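You operate a simulated robot arm through the tools that you are given. There is no shell and no other tool.

You run a simulated robot arm. Do the job below in one go: nothing can be reset, and whatever is moved stays where it is left.

Task
Put the red block from the top of the goods table on the middle shelf of the high rack. Then take the blue marker and put it on the top of the small wooden table. Then switch the small black switch on. Then take the purple block and put it on the top of the goods table. Then put one of the clean filters from the middle shelf of the high rack on the top of the small wooden table. Then take the small grey box and put it on the top of the small blue table. Then fetch the green ring and set it on top of the blue panel. Do these in the order given. Set down upright: red block, clean filter, small grey box.

It is judged by the outcome, as a careful person would: the job done as asked, and still so three seconds after it is handed in. It fails if anything else is knocked over, pushed out of place, dropped, spilled or broken.

Robot
A 6-joint arm with a two-finger gripper on a trunk, on a base that drives. Base frame: it is fixed to the floor where the robot stands at the start and does not move with it; the origin is under the middle of the robot, x ahead of it, y to its left, z up; the surface under the hand at the start is at about z = 800. Units: mm, degrees, N and s.
With the tool pointing down near the work surface it reaches from about 300 to 740 mm from the robot's upright axis, wherever it stands. Its first joint turns from -166.0 to 166.0 degrees. Places, roughly: blue marker [500, 250, 750]; blue panel [2500, 2500, 750]; clean filter (7x7x9 cm) [-1600, 200, 1000]; green ring (6x6x2 cm) [2900, 300, 800]; middle shelf of the high rack [-1700, -200, 1000]; purple block (8x5x4 cm) [-1600, -500, 1000]; red block (8x5x6 cm) [600, 0, 800]; small black switch [-1600, -1100, 1100]; small grey box (7x6x6 cm) [1200, 100, 800]; top of the goods table [900, 100, 800]; top of the small blue table [1000, -2000, 600]; top of the small wooden table [-1700, -2000, 800]. Payload 1.57 kg.
The TCP is the grasp point between the finger pads, 21 mm short of the fingertips. In the tool frame z runs along the fingers and y along their closing line. The gripper opens to 70 mm. The gripper's body begins 50 mm behind the TCP.
Orientation is that of the tool frame in the base frame, as a unit quaternion [w, x, y, z]. With the fingers straight down and closing along the base's y, the tool's x points along the base's -x, its y along +y and its z along -z.

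Tools
- The arm moves only by the tool step_arm. Its argument "increments" is a list of rows, each a list of 2 entries, a list of its own where there are three numbers: the shift along the tool's x, y, z in mm, then the turn, a rotation vector about the tool's x, y, z in degrees. In form: [[[dx, dy, dz], [ax, ay, az]], ...]. A call has 1 to 20 rows; each row shifts and turns the commanded pose from where the row before left it, along the tool's axes as they then stand. "claw" is the finger opening in mm, from 0 to 70, set as the call begins (left out, the last holds). A row lasts 0.2 s, in which the tool goes at most 50 mm and 8.6 degrees; a call with a longer step from one row to the next is refused whole, and so is a gripper value outside its range. Where a pose cannot be reached the arm comes as near as it can. A force on the tool above 40 N (or 10 N above the force at the start of the call, whichever is more), or a blocked arm, ends the call early, and 0.2 s more pass. The fingers move at their own pace and stop on an object; they squeeze with about 20 N. The grip force told is the motor's: it shows also when the fingers shut on nothing. Time passes only in rows, and 0.2 s behind the last, so rows that do not move let the fingers close. It gives the time, the measured TCP pose, the force on the tool (base axes), the opening and the grip force at its end, in the units of the frame above (readings bear some noise), with the torque about the TCP (base axes, N m) and any sound that the robot's microphone picked up.
- Cameras (640 x 400 px; columns grow to the right, rows downward): "scene" is now at [17.1, 129, 1484.9]; the picture's right is [-0.33, -0.94, 0.00], its down [-0.68, 0.24, -0.69] and it looks along [0.65, -0.23, -0.72] (base axes); focal length 286 px, centre (320, 200). "wrist" rides on the gripper at [79, 4, -81] in the tool frame; the picture's right is [-0.05, 1.00, 0.00], its down [-0.67, -0.04, -0.74] and it looks along [-0.74, -0.04, 0.67] (tool axes); focal length 256 px, centre (320, 200). There is no depth. A picture from a camera that has moved, and an enlarged one, comes with that camera's place and axes in the base frame and with its lens.
- capture(camera): a new picture of that camera. It takes no simulated time.
- steer(legs): drives the robot by 1 to 6 legs, each [ahead, left, turn to the left] in mm, mm and degrees, along the robot's own axes; the way and the turn of a leg run together, so that a leg with both is an arc; at most 1500 mm and 180 degrees a leg. The arm and the cameras ride along, it lands a little off, and it stops where it bumps. It gives what a move gives.
- pan_tilt(pan, tilt): turns the head with the scene camera to pan (to the left, within 155 degrees either way) and tilt (down, from -29 to 69), counted from straight ahead of the robot. It gives what a move gives.
- close_up(camera, box): a new picture of the part [left, top, right, bottom] of that camera's present view, enlarged. It takes no simulated time.
- job_done(): hands the job in; it is judged then, once.

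Places have to be worked out from the pictures, the camera data and where the tool is seen. Open the gripper and draw the arm clear of the work before you hand the job in, unless the task says otherwise.

The tools are called after ">>>" as name(argument=value, ...) on one line, values as JSON. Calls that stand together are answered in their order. step_arm: Moves the arm, as the interface text tells. Its arguments: {"type":"object","properties":{"increments":{"type":"array"},"claw":{"type":"number"}},"required":["increments"]} The other tools are called the same way: steer (legs) drives the base; pan_tilt (pan, tilt) turns the head that bears the scene camera; capture (camera) takes a picture; close_up (camera, box) takes an enlarged picture of a part of a camera's view; job_done () hands the job in.

At the start:

```text
t: 0.0
tcp_pos: [411.7, 107.8, 1136.6]
tool_rot: [0.0, -0.001, 1.0, -0.001]
force: [-0.2, 0.2, 0.6]
moment: [-0.03, -0.04, 0.01]
grip_width: 70.1
gripper_force: 0.1
robot x, y, heading: [1.3, 4.9, 0.0]
head pan, tilt: [-19.3, 46.2]
```

scene: 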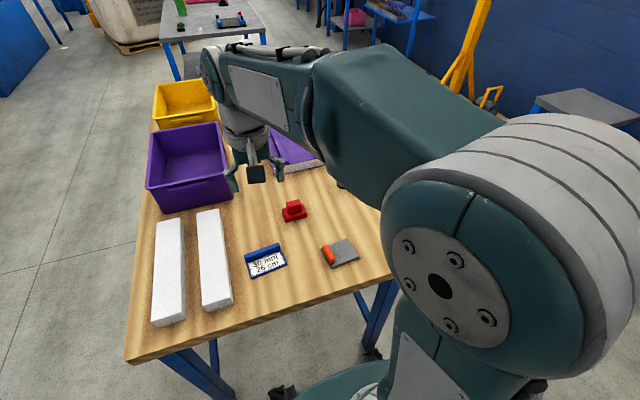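
wrist: 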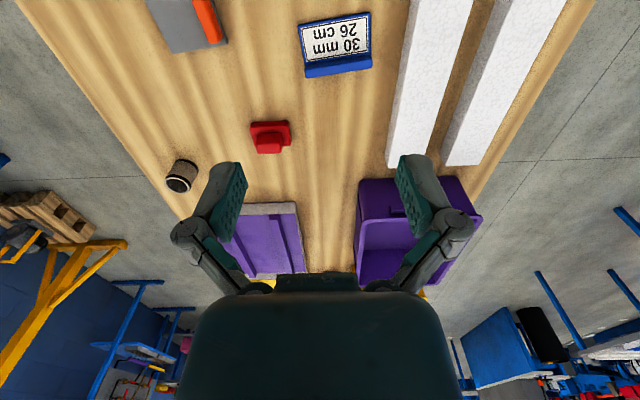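

I'll begin by looking at the scene in front of me and around, before moving anything.

>>> capture(camera="scene")

>>> close_up(camera="wrist", box=[140, 80, 400, 280])

```text
taken
camera scene: at [17.1, 129.0, 1484.9], right [-0.33, -0.94, 0.0], down [-0.68, 0.24, -0.69], along [0.65, -0.23, -0.72], focal length 286 px, centre (320, 200)
```

scene: 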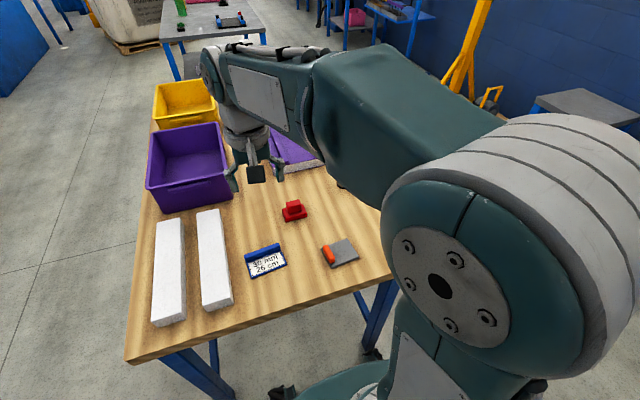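

```text
2.00 times, centred on (270, 180) of wrist
camera zoom: at [334.5, 113.1, 1217.8], right [0.05, 1.0, 0.0], down [0.67, -0.03, 0.74], along [0.74, -0.04, -0.67], focal length 512 px, centre (420, 240)
```

zoom: 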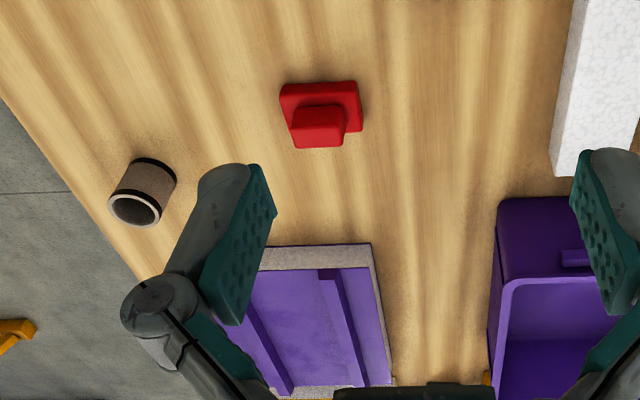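

The wrist view shows the red block (base with a knob) near (585, 10), a blue sign-like item near (460, 127), and a clean-looking cylinder at the right edge. I zoom in on these items.

>>> close_up(camera="scene", box=[220, 180, 380, 280])

>>> close_up(camera="wrist", box=[140, 0, 400, 162])

>>> close_up(camera="scene", box=[140, 0, 300, 100])

>>> close_up(camera="scene", box=[300, 0, 640, 212])

```text
4.00 times, centred on (300, 230) of scene
camera zoom: at [17.1, 129.0, 1484.9], right [-0.33, -0.94, 0.0], down [-0.68, 0.24, -0.69], along [0.65, -0.23, -0.72], focal length 1146 px, centre (400, 80)
```

zoom: 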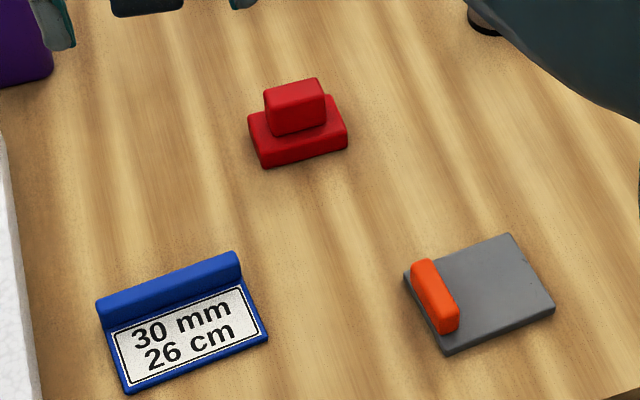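

```text
2.46 times, centred on (270, 81) of wrist
camera zoom: at [334.5, 113.1, 1217.8], right [0.05, 1.0, 0.0], down [0.67, -0.03, 0.74], along [0.74, -0.04, -0.67], focal length 630 px, centre (443, 493)
```

zoom: 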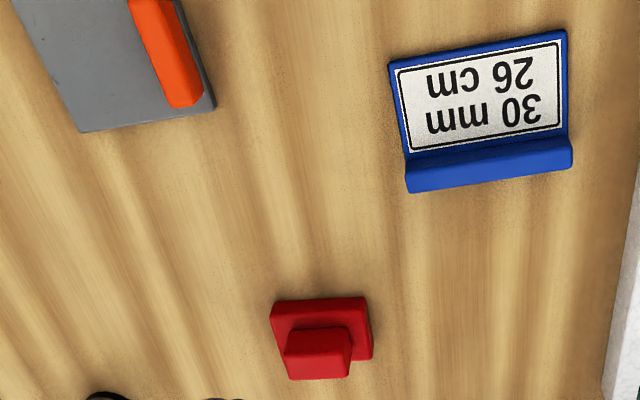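

```text
4.00 times, centred on (220, 50) of scene
camera zoom: at [17.1, 129.0, 1484.9], right [-0.33, -0.94, 0.0], down [-0.68, 0.24, -0.69], along [0.65, -0.23, -0.72], focal length 1146 px, centre (720, 800)
```

zoom: 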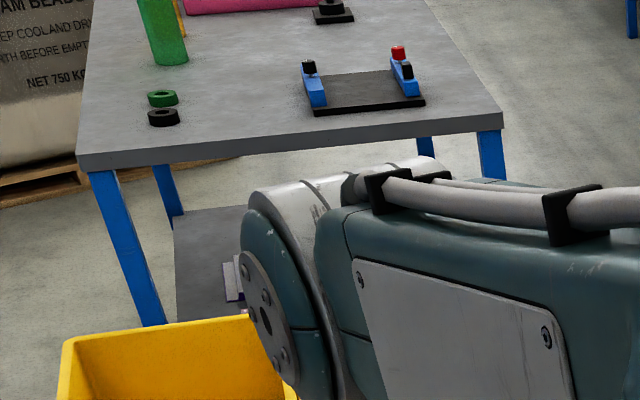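

```text
1.88 times, centred on (470, 106) of scene
camera zoom: at [17.1, 129.0, 1484.9], right [-0.33, -0.94, 0.0], down [-0.68, 0.24, -0.69], along [0.65, -0.23, -0.72], focal length 539 px, centre (38, 377)
```

zoom: 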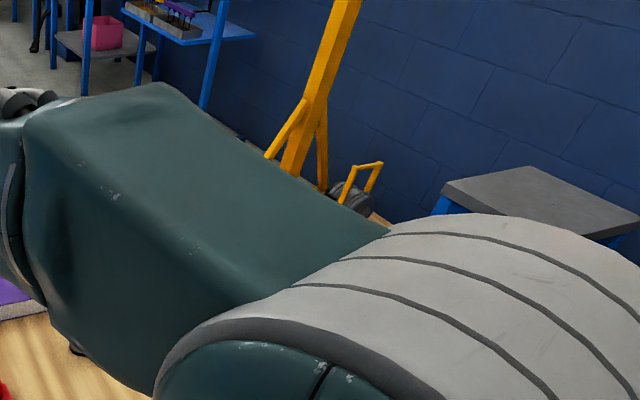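

The blue marker is the blue plaque with a raised ridge; the green ring sits on the far grey table beside a black ring. Now I turn the head to view the other places.

>>> pan_tilt(pan=150, tilt=20)

>>> capture(camera="scene")

>>> pan_tilt(pan=-150, tilt=20)

>>> capture(camera="scene")

>>> pan_tilt(pan=-80, tilt=20)

>>> capture(camera="scene")

>>> pan_tilt(pan=60, tilt=20)

>>> capture(camera="scene")

>>> pan_tilt(pan=0, tilt=20)

>>> capture(camera="scene")

```text
t: 2.6
tcp_pos: [411.9, 109.8, 1135.9]
tool_rot: [0.0, -0.001, 1.0, 0.0]
force: [0.1, -0.5, -0.4]
moment: [-0.02, -0.02, 0.0]
grip_width: 69.7
gripper_force: 0.0
robot x, y, heading: [1.4, -0.9, -0.1]
head pan, tilt: [150.0, 20.0]
```

```text
taken
camera scene: at [-139.4, 202.1, 1525.3], right [0.5, 0.87, 0.0], down [0.3, -0.17, -0.94], along [-0.81, 0.47, -0.34], focal length 286 px, centre (320, 200)
```

scene: 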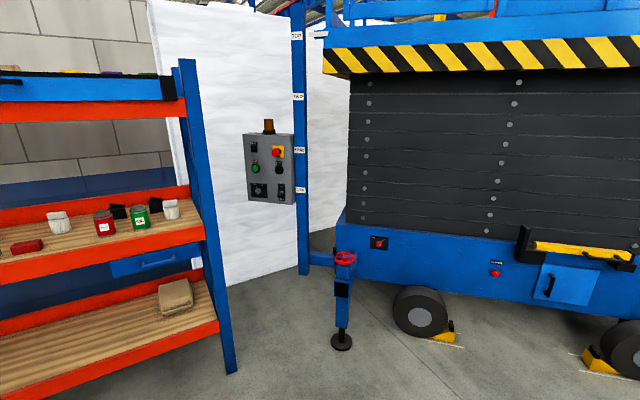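

```text
t: 6.7
tcp_pos: [413.0, 109.1, 1135.6]
tool_rot: [0.0, 0.0, 1.0, 0.0]
force: [0.3, -0.8, -0.6]
moment: [0.01, -0.05, 0.04]
grip_width: 69.8
gripper_force: 0.1
robot x, y, heading: [-3.4, 1.2, -0.1]
head pan, tilt: [-150.0, 20.0]
```

```text
taken
camera scene: at [-139.4, 108.9, 1525.4], right [-0.5, 0.87, 0.0], down [0.3, 0.17, -0.94], along [-0.81, -0.47, -0.34], focal length 286 px, centre (320, 200)
```

scene: 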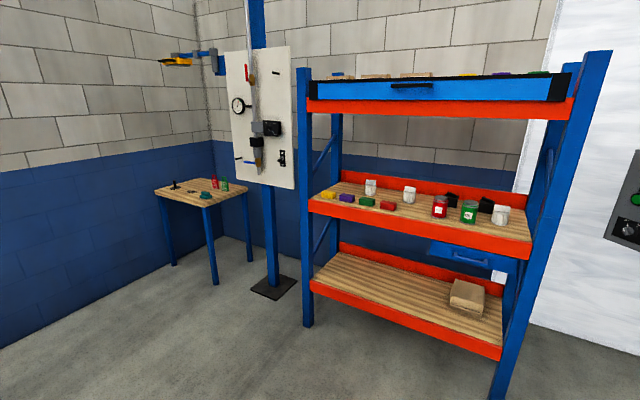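

```text
t: 8.1
tcp_pos: [412.3, 108.5, 1136.7]
tool_rot: [0.0, -0.001, 1.0, -0.001]
force: [0.0, -0.6, -0.7]
moment: [-0.03, 0.02, 0.0]
grip_width: 69.8
gripper_force: 0.0
robot x, y, heading: [-1.8, -1.7, -0.0]
head pan, tilt: [-80.0, 20.0]
```

```text
taken
camera scene: at [-42.6, 63.8, 1525.4], right [-0.98, -0.17, 0.0], down [-0.06, 0.34, -0.94], along [0.16, -0.93, -0.34], focal length 286 px, centre (320, 200)
```

scene: 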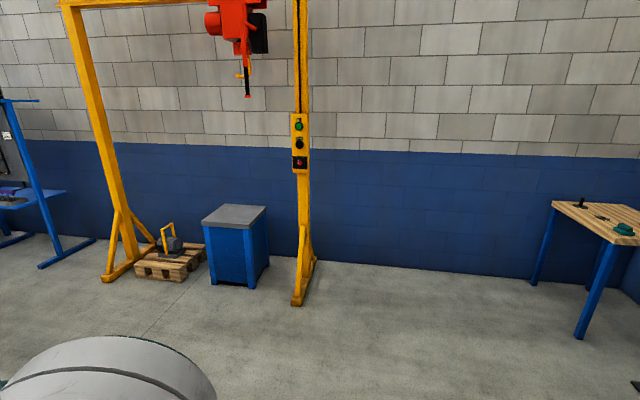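

```text
t: 10.3
tcp_pos: [412.6, 107.9, 1136.6]
tool_rot: [0.0, 0.0, 1.0, 0.0]
force: [-0.2, -0.8, 0.0]
moment: [-0.01, -0.01, 0.04]
grip_width: 70.3
gripper_force: 0.1
robot x, y, heading: [-2.4, 2.5, 0.1]
head pan, tilt: [60.0, 20.0]
```

```text
taken
camera scene: at [-12.1, 236.2, 1525.2], right [0.87, -0.5, 0.0], down [-0.17, -0.3, -0.94], along [0.47, 0.81, -0.34], focal length 286 px, centre (320, 200)
```

scene: 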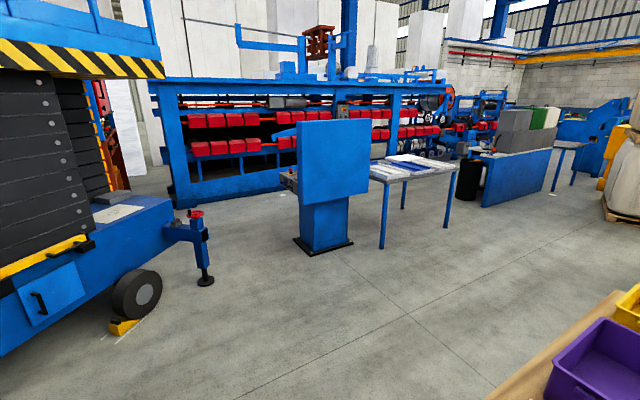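

```text
t: 11.6
tcp_pos: [413.0, 108.3, 1136.9]
tool_rot: [0.0, -0.001, 1.0, 0.0]
force: [0.1, 0.2, -0.1]
moment: [0.01, 0.01, 0.04]
grip_width: 70.1
gripper_force: 0.2
robot x, y, heading: [3.4, 1.6, -0.1]
head pan, tilt: [0.0, 20.0]
```

```text
taken
camera scene: at [34.4, 155.6, 1525.2], right [0.0, -1.0, 0.0], down [-0.34, 0.0, -0.94], along [0.94, 0.0, -0.34], focal length 286 px, centre (320, 200)
```

scene: 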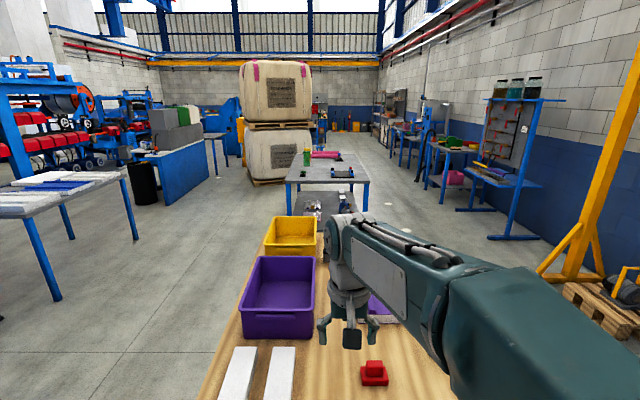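

I see the rack, the wooden table and the switch panel behind me, and the table with a blue panel ahead left. I zoom on the rear area in detail.

>>> pan_tilt(pan=-150, tilt=20)

>>> close_up(camera="scene", box=[300, 160, 540, 310])

>>> close_up(camera="scene", box=[210, 50, 310, 200])

>>> close_up(camera="scene", box=[140, 160, 260, 235])

>>> close_up(camera="scene", box=[300, 50, 600, 130])

```text
t: 13.9
tcp_pos: [411.6, 108.4, 1137.3]
tool_rot: [0.001, -0.001, 1.0, -0.001]
force: [0.1, 0.6, 0.0]
moment: [-0.01, 0.02, 0.0]
grip_width: 70.0
gripper_force: 0.1
robot x, y, heading: [-0.8, 2.2, 0.2]
head pan, tilt: [-150.0, 20.0]
```

```text
2.67 times, centred on (420, 235) of scene
camera zoom: at [-139.4, 108.9, 1525.4], right [-0.5, 0.87, 0.0], down [0.3, 0.17, -0.94], along [-0.81, -0.47, -0.34], focal length 764 px, centre (53, 107)
```

zoom: 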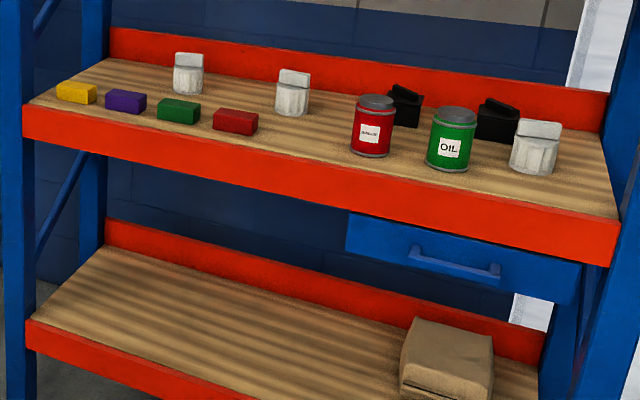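

```text
2.67 times, centred on (260, 125) of scene
camera zoom: at [-139.4, 108.9, 1525.4], right [-0.5, 0.87, 0.0], down [0.3, 0.17, -0.94], along [-0.81, -0.47, -0.34], focal length 764 px, centre (480, 400)
```

zoom: 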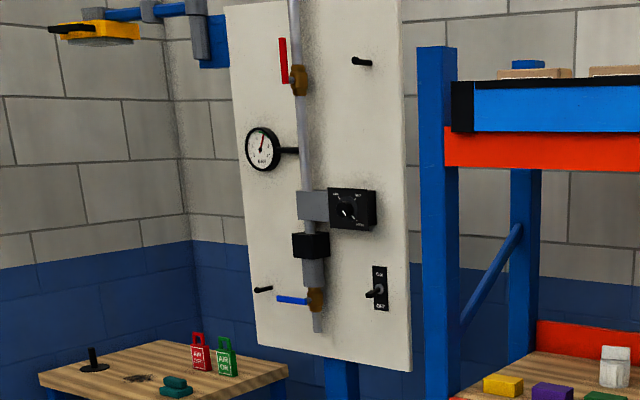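

```text
5.33 times, centred on (200, 198) of scene
camera zoom: at [-139.4, 108.9, 1525.4], right [-0.5, 0.87, 0.0], down [0.3, 0.17, -0.94], along [-0.81, -0.47, -0.34], focal length 1527 px, centre (960, 213)
```

zoom: 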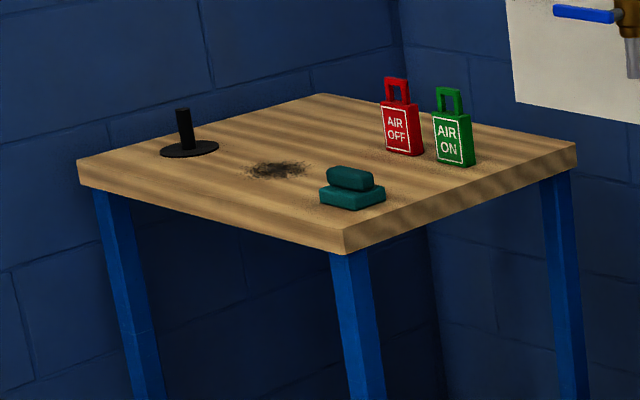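

```text
2.13 times, centred on (450, 90) of scene
camera zoom: at [-139.4, 108.9, 1525.4], right [-0.5, 0.87, 0.0], down [0.3, 0.17, -0.94], along [-0.81, -0.47, -0.34], focal length 611 px, centre (43, 435)
```

zoom: 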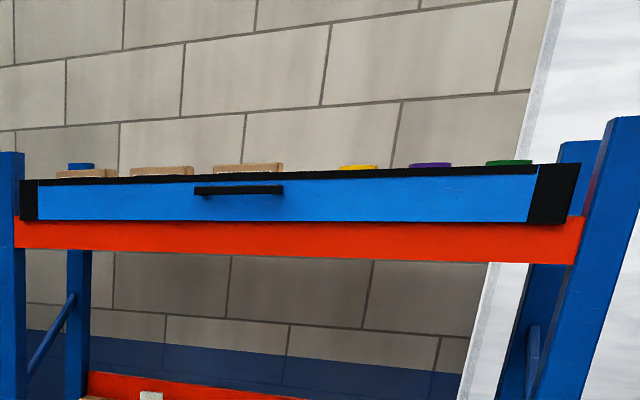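

The rack's middle shelf has its front edge near x≈-1450, with about 450 mm clear height; there's free space between the small red block and the red can. Now I zoom on the red block to work out its size and orientation.

>>> close_up(camera="wrist", box=[230, 105, 310, 165])

>>> pan_tilt(pan=0, tilt=60)

>>> capture(camera="scene")

>>> pan_tilt(pan=-50, tilt=69)

>>> capture(camera="scene")

>>> pan_tilt(pan=100, tilt=69)

>>> capture(camera="scene")

```text
6.67 times, centred on (270, 135) of wrist
camera zoom: at [334.5, 113.1, 1217.8], right [0.05, 1.0, 0.0], down [0.67, -0.03, 0.74], along [0.74, -0.04, -0.67], focal length 1707 px, centre (653, 633)
```

zoom: 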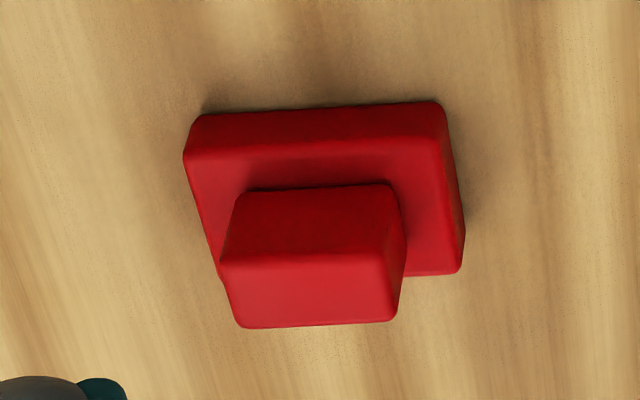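

```text
t: 16.3
tcp_pos: [412.4, 109.1, 1137.0]
tool_rot: [-0.001, -0.001, 1.0, 0.0]
force: [-0.2, -0.2, 0.0]
moment: [-0.02, 0.0, -0.01]
grip_width: 70.0
gripper_force: 0.1
robot x, y, heading: [-1.3, -2.9, -0.1]
head pan, tilt: [0.0, 60.0]
```

```text
taken
camera scene: at [7.9, 155.4, 1467.1], right [0.0, -1.0, 0.0], down [-0.87, 0.0, -0.5], along [0.5, 0.0, -0.87], focal length 286 px, centre (320, 200)
```

scene: 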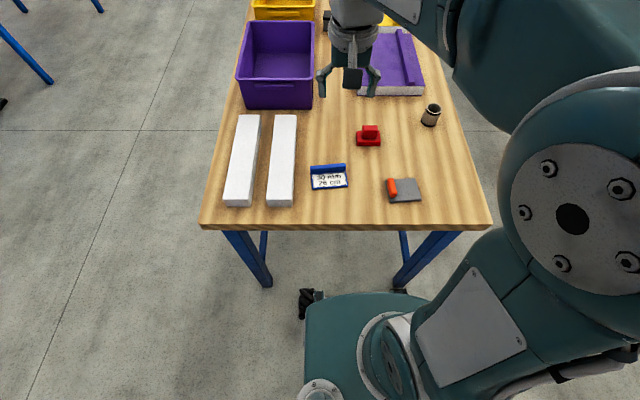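

```text
t: 17.5
tcp_pos: [412.8, 108.7, 1135.7]
tool_rot: [0.0, -0.001, 1.0, 0.0]
force: [0.5, 0.4, 0.4]
moment: [0.02, -0.01, 0.0]
grip_width: 69.9
gripper_force: 0.0
robot x, y, heading: [0.3, -0.4, -0.1]
head pan, tilt: [-50.0, 68.8]
```

```text
taken
camera scene: at [-22.8, 112.6, 1457.8], right [-0.77, -0.64, 0.0], down [-0.6, 0.71, -0.36], along [0.23, -0.28, -0.93], focal length 286 px, centre (320, 200)
```

scene: 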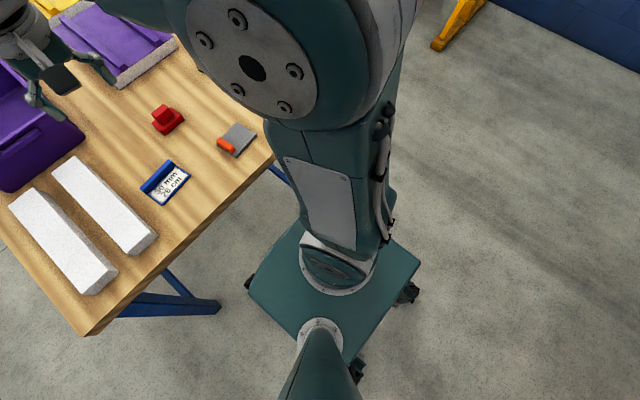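

```text
t: 19.8
tcp_pos: [412.3, 109.9, 1136.8]
tool_rot: [0.0, -0.001, 1.0, 0.001]
force: [0.5, 0.5, 0.9]
moment: [0.02, 0.01, -0.01]
grip_width: 70.1
gripper_force: 0.1
robot x, y, heading: [1.5, -0.0, 0.1]
head pan, tilt: [100.0, 68.8]
```

```text
taken
camera scene: at [-68.5, 210.6, 1457.7], right [0.98, 0.17, 0.0], down [0.16, -0.92, -0.36], along [-0.06, 0.36, -0.93], focal length 286 px, centre (320, 200)
```

scene: 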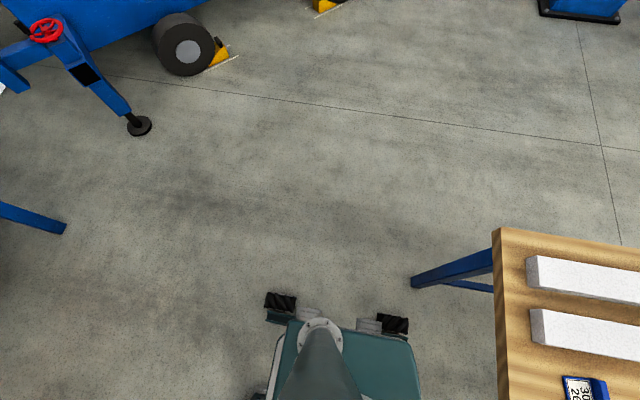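

The base is a ~500 mm square and the table's near edge is at x≈316. The red block has a ~41×26 mm knob on top, at about (590, 10). I'll grip the knob with the tool pitched ~35° forward, so the same pose works inside the rack; first a pre-grasp pose.

>>> step_arm(increments=[[[-17.8, -16.5, 31.7], [0, 0, 0]], [[-17.8, -16.5, 31.7], [0, 0, 0]], [[-17.8, -16.5, 31.7], [0, 0, 0]], [[-17.8, -16.5, 31.7], [0, 0, 0]], [[-17.8, -16.5, 31.7], [0, 0, 0]], [[-17.8, -16.5, 31.7], [0, 0, 0]], [[0, 0, 0], [0, -7, 0]], [[0, 0, 0], [0, -7, 0]], [[0, 0, 0], [0, -7, 0]], [[0, 0, 0], [0, -7, 0]], [[0, 0, 0], [0, -7, 0]], [[0, 0, 0], [0, 0, 0]]], claw=70)

>>> capture(camera="wrist")

>>> pan_tilt(pan=-20, tilt=50)

>>> capture(camera="scene")

```text
t: 22.4
tcp_pos: [519.1, 10.2, 945.4]
tool_rot: [0.301, -0.001, 0.954, 0.0]
force: [0.2, 0.5, -0.5]
moment: [0.05, 0.0, 0.0]
grip_width: 70.0
gripper_force: 0.0
robot x, y, heading: [-1.0, 0.8, -0.1]
head pan, tilt: [100.0, 68.8]
```

```text
taken
camera wrist: at [409.2, 13.6, 967.0], right [0.04, 1.0, 0.03], down [0.12, -0.04, 0.99], along [0.99, -0.04, -0.12], focal length 256 px, centre (320, 200)
```

wrist: 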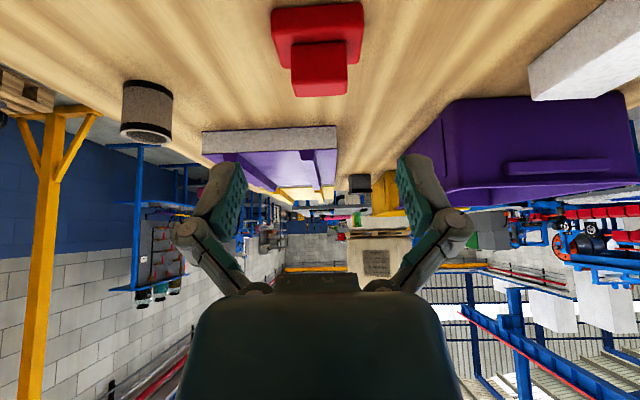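

```text
t: 24.4
tcp_pos: [518.7, 9.5, 945.8]
tool_rot: [0.301, 0.0, 0.954, 0.0]
force: [0.0, -0.2, 0.5]
moment: [0.01, 0.02, -0.02]
grip_width: 70.1
gripper_force: 0.1
robot x, y, heading: [1.2, 3.1, 0.2]
head pan, tilt: [-20.0, 50.0]
```

```text
taken
camera scene: at [14.0, 128.7, 1479.7], right [-0.34, -0.94, 0.0], down [-0.72, 0.26, -0.64], along [0.6, -0.22, -0.77], focal length 286 px, centre (320, 200)
```

scene: 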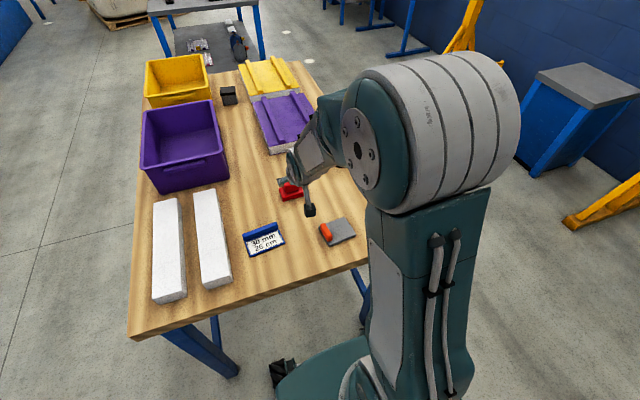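

Tool is pitched 35° as intended. I zoom on the block in the wrist view to refine its lateral position.

>>> close_up(camera="wrist", box=[240, 0, 400, 100])

>>> close_up(camera="scene", box=[240, 150, 360, 225])

```text
4.00 times, centred on (320, 50) of wrist
camera zoom: at [409.4, 13.4, 967.2], right [0.04, 1.0, 0.03], down [0.12, -0.04, 0.99], along [0.99, -0.04, -0.12], focal length 1024 px, centre (320, 800)
```

zoom: 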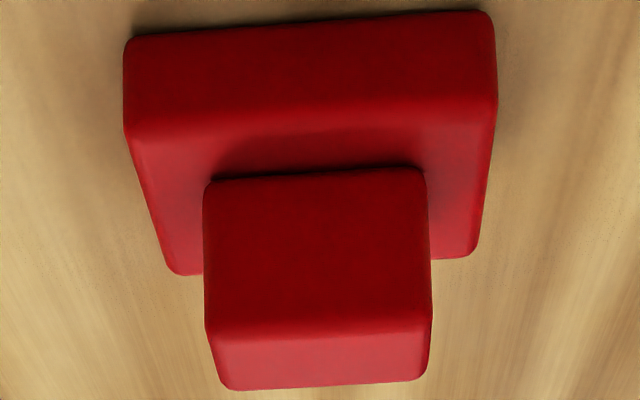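

```text
5.33 times, centred on (300, 188) of scene
camera zoom: at [14.0, 128.7, 1479.7], right [-0.34, -0.94, 0.0], down [-0.72, 0.26, -0.64], along [0.6, -0.22, -0.77], focal length 1527 px, centre (427, 267)
```

zoom: 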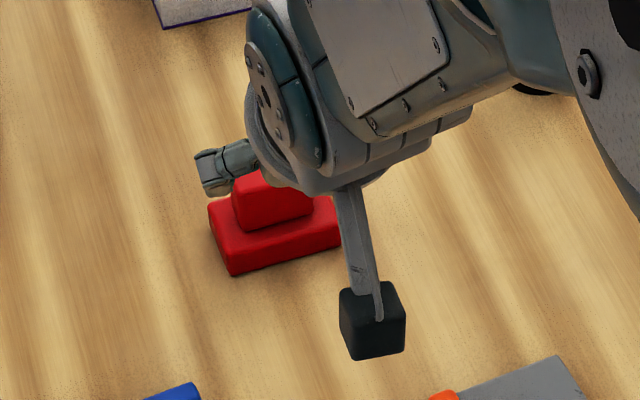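

The knob spans y≈-12…31, x≈592–613, z≈823–854 (block centre ≈ (601, 9)). I descend along the tool axis to TCP ≈ (598, 9, 848).

>>> step_arm(increments=[[[-8.7, -0.8, 25], [0, 0, 0]], [[0, 0, 25], [0, 0, 0]], [[0, 0, 25], [0, 0, 0]], [[0, 0, 20], [0, 0, 0]], [[0, 0, 15], [0, 0, 0]], [[0, 0, 15], [0, 0, 0]], [[0, 0, 0], [0, 0, 0]]])

>>> capture(camera="wrist")

>>> close_up(camera="scene", box=[240, 150, 360, 225])

```text
t: 26.0
tcp_pos: [586.4, 8.2, 867.1]
tool_rot: [0.299, 0.0, 0.954, -0.002]
force: [-0.2, 0.1, 0.3]
moment: [0.01, 0.02, 0.0]
grip_width: 69.8
gripper_force: 0.0
out of reach, approached as far as the arm can: row 4, 5, 6
robot x, y, heading: [-2.1, 2.3, -0.2]
head pan, tilt: [-20.0, 50.0]
```

```text
taken
camera wrist: at [476.7, 12.7, 888.7], right [0.04, 1.0, 0.03], down [0.12, -0.03, 0.99], along [0.99, -0.04, -0.12], focal length 256 px, centre (320, 200)
```

wrist: 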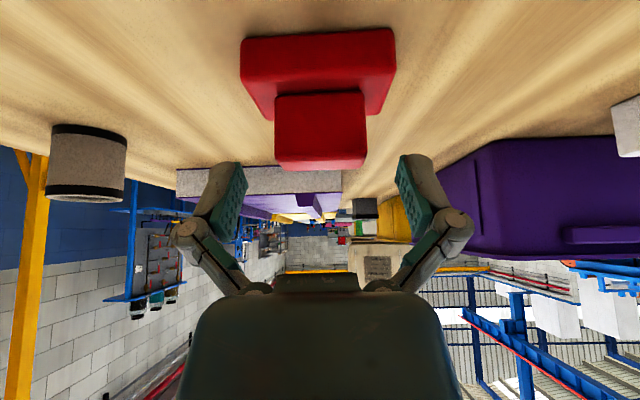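

```text
5.33 times, centred on (300, 188) of scene
camera zoom: at [14.5, 128.7, 1479.7], right [-0.34, -0.94, 0.0], down [-0.72, 0.26, -0.64], along [0.6, -0.22, -0.77], focal length 1527 px, centre (427, 267)
```

zoom: 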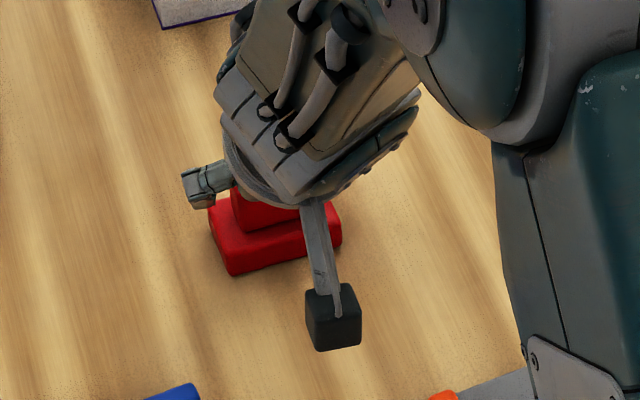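

Rows ended out of reach at this pitch (no contact, force ≈0), so the wrist limit bites here. I back off along the tool axis and see where the commanded pose stands, then use a smaller pitch.

>>> step_arm(increments=[[[0, 0, -20], [0, 0, 0]], [[0, 0, -20], [0, 0, 0]], [[0, 0, -20], [0, 0, 0]], [[0, 0, 0], [0, 0, 0]]])

```text
t: 27.0
tcp_pos: [568.3, 7.2, 893.7]
tool_rot: [0.302, 0.0, 0.953, -0.002]
force: [-0.2, 0.2, 0.6]
moment: [0.0, 0.03, 0.03]
grip_width: 69.9
gripper_force: 0.0
out of reach, approached as far as the arm can: row 1, 2, 3
robot x, y, heading: [2.2, 2.0, -0.2]
head pan, tilt: [-20.0, 50.0]
```

The commanded pose persists as expected. I now reduce the pitch to about 20° in place.

>>> step_arm(increments=[[[0, 0, -10], [0, 0, 0]], [[0, 0, -10], [0, 5, 0]], [[0, 0, 0], [0, 5, 0]], [[0, 0, 0], [0, 5, 0]], [[0, 0, 0], [0, 0, 0]], [[0, 0, 0], [0, 0, 0]]])

>>> capture(camera="wrist")

```text
t: 28.4
tcp_pos: [558.9, 6.6, 906.3]
tool_rot: [0.172, -0.001, 0.985, 0.0]
force: [0.3, -0.7, 0.0]
moment: [-0.02, -0.01, 0.01]
grip_width: 69.8
gripper_force: 0.1
out of reach, approached as far as the arm can: row 1
robot x, y, heading: [1.6, 1.0, 0.1]
head pan, tilt: [-20.0, 50.0]
```

```text
taken
camera wrist: at [459.3, 10.2, 955.9], right [0.05, 1.0, 0.02], down [0.37, -0.03, 0.93], along [0.93, -0.04, -0.37], focal length 256 px, centre (320, 200)
```

wrist: 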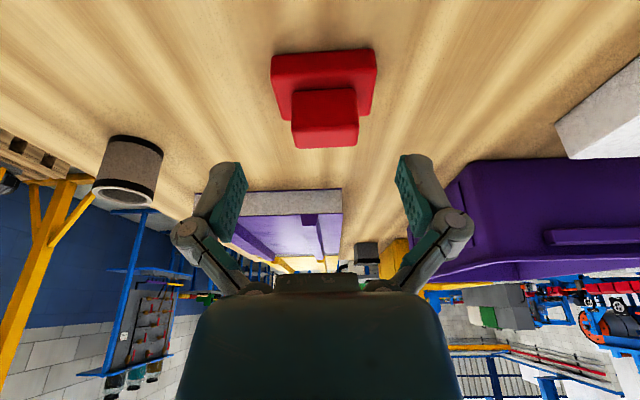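

Pitch is now ~20° and reachable. I move sideways to line up and then advance onto the knob at TCP ≈ (599, 9, 849).

>>> step_arm(increments=[[[-18.3, 2.2, 0], [0, 0, 0]], [[0, 0, 17], [0, 0, 0]], [[0, 0, 17], [0, 0, 0]], [[0, 0, 17], [0, 0, 0]], [[0, 0, 16], [0, 0, 0]], [[0, 0, 0], [0, 0, 0]]])

>>> capture(camera="wrist")

>>> close_up(camera="scene", box=[240, 150, 360, 225])

```text
t: 29.8
tcp_pos: [600.1, 9.7, 849.4]
tool_rot: [0.173, 0.0, 0.985, 0.001]
force: [-0.1, 0.0, -0.4]
moment: [-0.05, 0.02, 0.04]
grip_width: 70.1
gripper_force: 0.0
robot x, y, heading: [-2.4, -2.3, 0.0]
head pan, tilt: [-20.0, 50.0]
```

```text
taken
camera wrist: at [499.5, 13.7, 898.6], right [0.05, 1.0, 0.02], down [0.37, -0.03, 0.93], along [0.93, -0.04, -0.37], focal length 256 px, centre (320, 200)
```

wrist: 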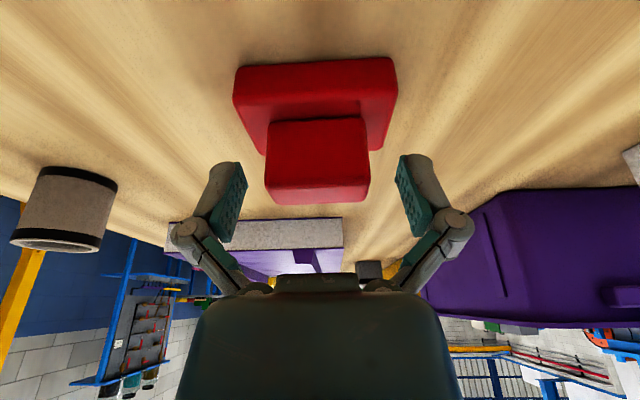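

```text
5.33 times, centred on (300, 188) of scene
camera zoom: at [14.7, 128.7, 1479.7], right [-0.34, -0.94, 0.0], down [-0.72, 0.26, -0.64], along [0.6, -0.22, -0.77], focal length 1527 px, centre (427, 267)
```

zoom: 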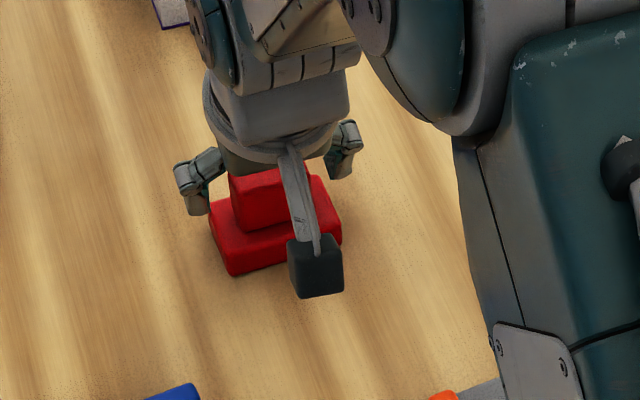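

The knob is centred between the pads at the right depth. Closing the gripper.

>>> step_arm(increments=[[[0, 0, 0], [0, 0, 0]], [[0, 0, 0], [0, 0, 0]], [[0, 0, 0], [0, 0, 0]], [[0, 0, 0], [0, 0, 0]]], claw=20)

>>> capture(camera="wrist")

```text
t: 30.8
tcp_pos: [600.1, 10.1, 849.4]
tool_rot: [0.175, -0.001, 0.985, 0.0]
force: [2.4, 0.3, 13.3]
moment: [0.0, -0.15, 0.02]
grip_width: 43.9
gripper_force: 20.0
robot x, y, heading: [-1.4, 2.4, -0.1]
head pan, tilt: [-20.0, 50.0]
```

```text
taken
camera wrist: at [499.8, 13.7, 899.4], right [0.05, 1.0, 0.02], down [0.37, -0.03, 0.93], along [0.93, -0.04, -0.37], focal length 256 px, centre (320, 200)
```

wrist: 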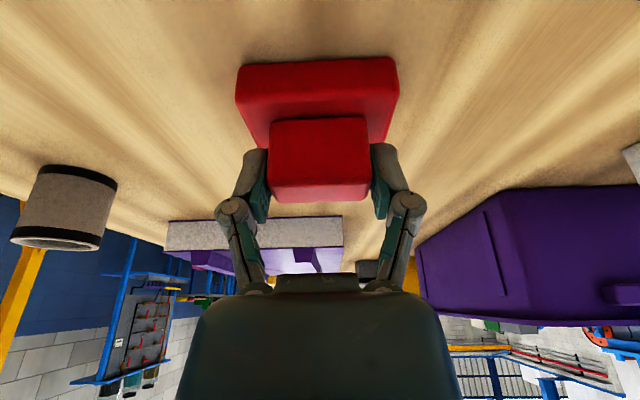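

Gripped at 43.9 mm; slight upward force since the tips touch the base top. I lift straight up and check.

>>> step_arm(increments=[[[-3.4, 0, -9.4], [0, 0, 0]], [[-6.8, 0, -18.8], [0, 0, 0]], [[-10.2, 0, -28.2], [0, 0, 0]], [[-13.6, 0, -37.6], [0, 0, 0]], [[-13.6, 0, -37.6], [0, 0, 0]], [[-13.6, 0, -37.6], [0, 0, 0]], [[0, 0, 0], [0, 0, 0]]])

>>> capture(camera="wrist")

```text
t: 32.4
tcp_pos: [599.8, 10.6, 1029.1]
tool_rot: [0.173, -0.001, 0.985, 0.0]
force: [1.0, -0.6, -1.2]
moment: [-0.01, 0.02, -0.01]
grip_width: 43.6
gripper_force: 20.0
robot x, y, heading: [0.5, 2.0, 0.0]
head pan, tilt: [-20.0, 50.0]
```

```text
taken
camera wrist: at [498.8, 14.2, 1078.5], right [0.05, 1.0, 0.02], down [0.37, -0.03, 0.93], along [0.93, -0.04, -0.37], focal length 256 px, centre (320, 200)
```

wrist: 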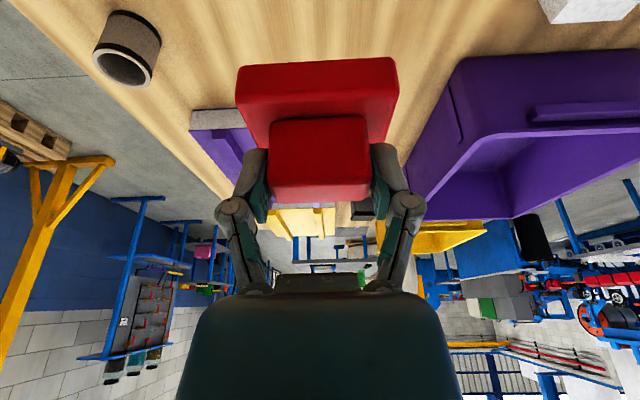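

The block is securely held. I retract the arm toward the robot, then back off from the table and turn round to face the rack.

>>> step_arm(increments=[[[26.7, 0, -42], [0, 0, 0]], [[26.7, 0, -42], [0, 0, 0]], [[30, 0, -10], [0, 0, 0]], [[40, 0, -10], [0, 0, 0]], [[40, 0, -15], [0, 0, 0]], [[0, 0, 0], [0, 0, 0]]])

>>> steer(legs=[[-500, 0, 0], [0, 0, 180]])

>>> pan_tilt(pan=0, tilt=25)

>>> capture(camera="scene")

```text
t: 33.8
tcp_pos: [406.1, 7.3, 1085.6]
tool_rot: [0.174, -0.001, 0.985, 0.001]
force: [0.1, 0.3, -2.8]
moment: [0.02, -0.02, -0.01]
grip_width: 43.7
gripper_force: 19.8
robot x, y, heading: [-2.0, 2.9, 0.2]
head pan, tilt: [-20.0, 50.0]
```

```text
t: 44.4
tcp_pos: [-904.0, -53.6, 1084.5]
tool_rot: [0.01, 0.983, 0.056, -0.173]
force: [0.6, -0.9, -2.1]
moment: [0.02, 0.01, 0.01]
grip_width: 43.7
gripper_force: 20.4
robot x, y, heading: [-505.0, 1.9, -173.9]
head pan, tilt: [-20.0, 50.0]
```

```text
t: 45.3
tcp_pos: [-904.3, -53.2, 1084.8]
tool_rot: [0.01, 0.983, 0.056, -0.173]
force: [0.1, -0.4, -1.7]
moment: [-0.02, 0.02, -0.01]
grip_width: 43.9
gripper_force: 20.0
robot x, y, heading: [-500.4, 3.5, -173.5]
head pan, tilt: [0.0, 25.0]
```

```text
taken
camera scene: at [-517.3, -158.1, 1517.1], right [-0.11, 0.99, 0.0], down [0.42, 0.05, -0.91], along [-0.9, -0.1, -0.42], focal length 286 px, centre (320, 200)
```

scene: 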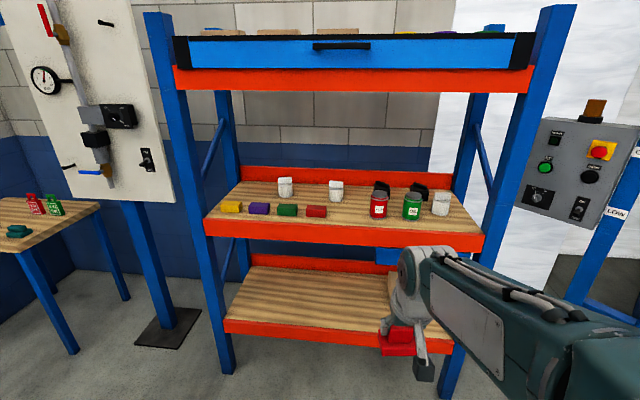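

Turned to heading ≈ -173.7°. I zoom in on the shelf and the switch board from here.

>>> close_up(camera="scene", box=[200, 155, 480, 255])

>>> close_up(camera="scene", box=[60, 90, 180, 190])

>>> close_up(camera="scene", box=[380, 160, 480, 222])

```text
2.29 times, centred on (340, 205) of scene
camera zoom: at [-517.3, -158.1, 1517.1], right [-0.11, 0.99, 0.0], down [0.42, 0.05, -0.91], along [-0.9, -0.1, -0.42], focal length 655 px, centre (274, 189)
```

zoom: 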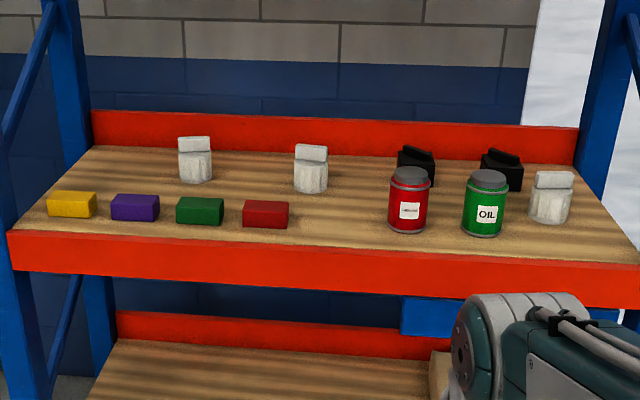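

```text
4.00 times, centred on (120, 140) of scene
camera zoom: at [-517.3, -158.1, 1517.1], right [-0.11, 0.99, 0.0], down [0.42, 0.05, -0.91], along [-0.9, -0.1, -0.42], focal length 1146 px, centre (1120, 440)
```

zoom: 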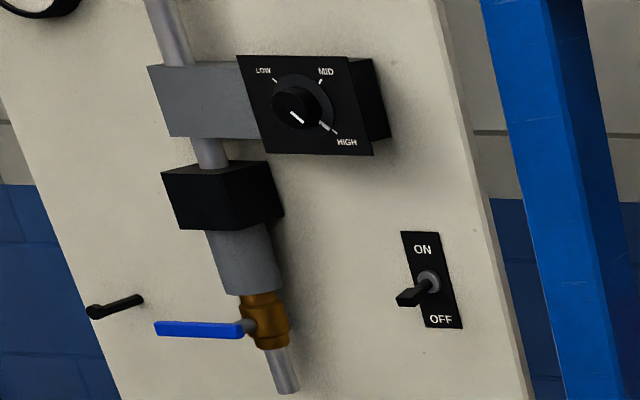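

```text
6.40 times, centred on (430, 191) of scene
camera zoom: at [-517.3, -158.1, 1517.1], right [-0.11, 0.99, 0.0], down [0.42, 0.05, -0.91], along [-0.9, -0.1, -0.42], focal length 1833 px, centre (-384, 258)
```

zoom: 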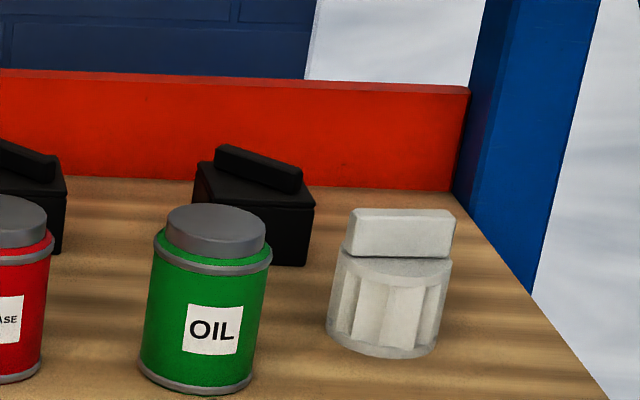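

The shelf's front edge is near x≈-1395 and there's a free gap at y≈-240…-78. The board's toggle points down (OFF). I straighten my heading and approach the rack.

>>> steer(legs=[[0, 0, -6.2], [250, 155, 0]])

>>> pan_tilt(pan=0, tilt=35)

>>> capture(camera="scene")

>>> capture(camera="wrist")

```text
t: 47.8
tcp_pos: [-1153.2, -169.1, 1085.9]
tool_rot: [0.002, 0.985, 0.004, -0.173]
force: [-1.0, 0.0, -2.1]
moment: [-0.03, -0.01, -0.02]
grip_width: 43.5
gripper_force: 20.4
robot x, y, heading: [-744.5, -159.7, -179.3]
head pan, tilt: [0.0, 25.0]
```

```text
t: 48.5
tcp_pos: [-1154.3, -169.0, 1085.7]
tool_rot: [0.001, 0.985, 0.004, -0.173]
force: [0.0, 0.6, -2.4]
moment: [-0.04, 0.04, -0.01]
grip_width: 43.5
gripper_force: 19.8
robot x, y, heading: [-747.8, -158.0, -179.6]
head pan, tilt: [0.0, 35.0]
```

```text
taken
camera scene: at [-775.8, -311.7, 1501.6], right [-0.01, 1.0, 0.0], down [0.57, 0.0, -0.82], along [-0.82, -0.01, -0.57], focal length 286 px, centre (320, 200)
```

scene: 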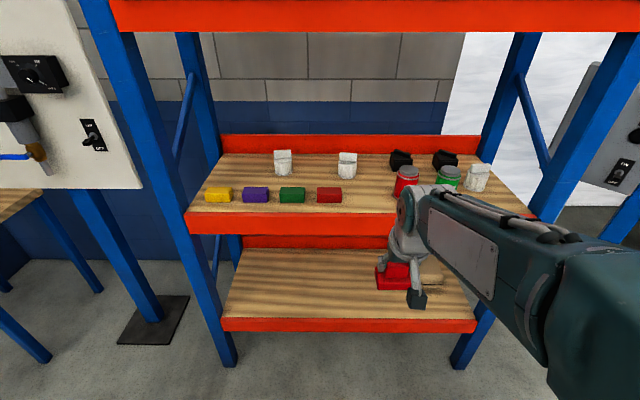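

```text
taken
camera wrist: at [-1049.8, -171.6, 1134.5], right [-0.04, -1.0, 0.02], down [-0.37, 0.03, 0.93], along [-0.93, 0.03, -0.37], focal length 256 px, centre (320, 200)
```

wrist: 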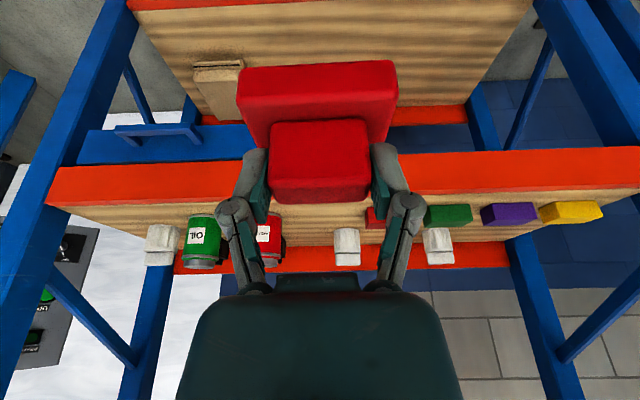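

Now nearly square to the rack. I zoom in on the shelf front to fix the edge and the free gap precisely.

>>> close_up(camera="scene", box=[180, 130, 340, 240])

>>> close_up(camera="scene", box=[310, 130, 470, 240])

>>> close_up(camera="wrist", box=[140, 130, 460, 280])

```text
3.64 times, centred on (260, 185) of scene
camera zoom: at [-775.8, -311.7, 1501.6], right [-0.01, 1.0, 0.0], down [0.57, 0.0, -0.82], along [-0.82, -0.01, -0.57], focal length 1041 px, centre (538, 254)
```

zoom: 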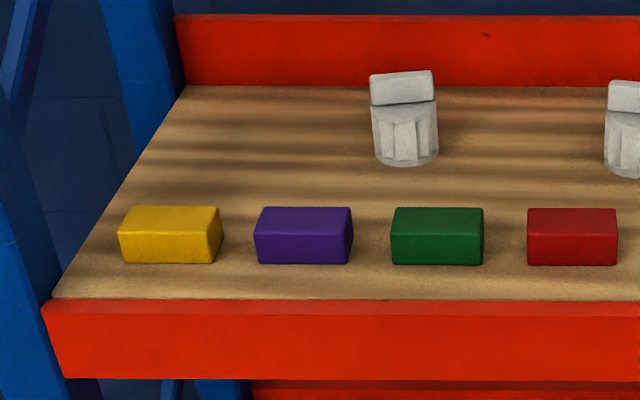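

```text
3.64 times, centred on (390, 185) of scene
camera zoom: at [-775.8, -311.7, 1501.6], right [-0.01, 1.0, 0.0], down [0.57, 0.0, -0.82], along [-0.82, -0.01, -0.57], focal length 1041 px, centre (66, 254)
```

zoom: 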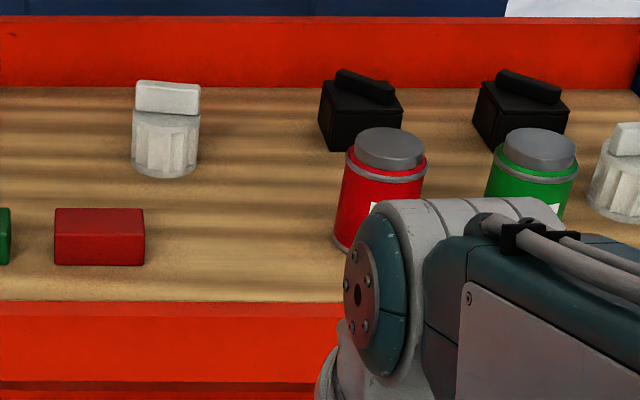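

```text
2.00 times, centred on (300, 205) of wrist
camera zoom: at [-1049.8, -171.6, 1134.5], right [-0.04, -1.0, 0.02], down [-0.37, 0.03, 0.93], along [-0.93, 0.03, -0.37], focal length 512 px, centre (360, 190)
```

zoom: 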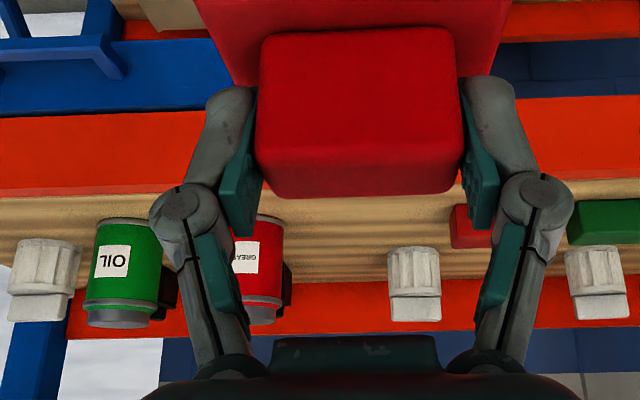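

The free gap is y≈-252…-88 (centre ≈-170, same as my TCP), shelf top ≈ 985–1004, front edge ≈ x -1410…-1447. I drive 130 mm closer and look again.

>>> steer(legs=[[130, 0, 0]])

>>> capture(camera="wrist")

>>> pan_tilt(pan=0, tilt=42)

>>> capture(camera="scene")

```text
t: 49.8
tcp_pos: [-1280.7, -168.5, 1084.8]
tool_rot: [0.0, 0.985, 0.002, -0.173]
force: [0.2, -0.3, -2.7]
moment: [0.03, -0.02, 0.0]
grip_width: 43.9
gripper_force: 20.0
robot x, y, heading: [-878.2, -156.8, -179.6]
head pan, tilt: [0.0, 35.0]
```

```text
taken
camera wrist: at [-1178.4, -172.3, 1134.5], right [-0.05, -1.0, 0.02], down [-0.37, 0.03, 0.93], along [-0.93, 0.04, -0.37], focal length 256 px, centre (320, 200)
```

wrist: 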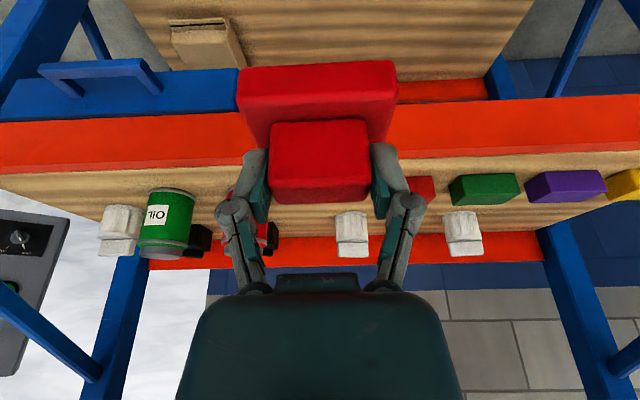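

```text
t: 50.5
tcp_pos: [-1281.8, -167.0, 1085.4]
tool_rot: [0.0, 0.985, 0.002, -0.173]
force: [0.1, 0.3, -2.1]
moment: [0.02, 0.03, 0.01]
grip_width: 43.6
gripper_force: 20.5
robot x, y, heading: [-877.1, -160.0, -179.8]
head pan, tilt: [0.0, 42.0]
```

```text
taken
camera scene: at [-900.7, -314.1, 1490.9], right [0.0, 1.0, 0.0], down [0.67, 0.0, -0.74], along [-0.74, 0.0, -0.67], focal length 286 px, centre (320, 200)
```

scene: 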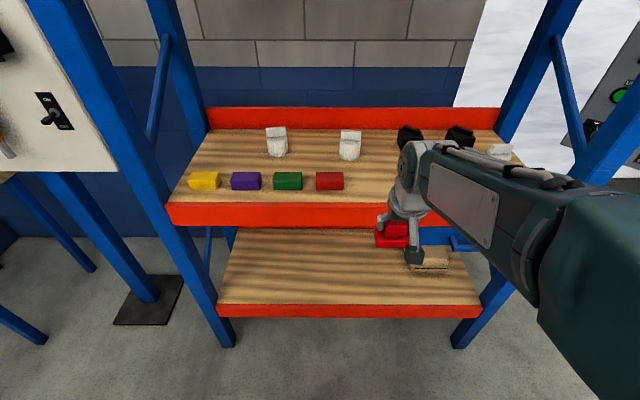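

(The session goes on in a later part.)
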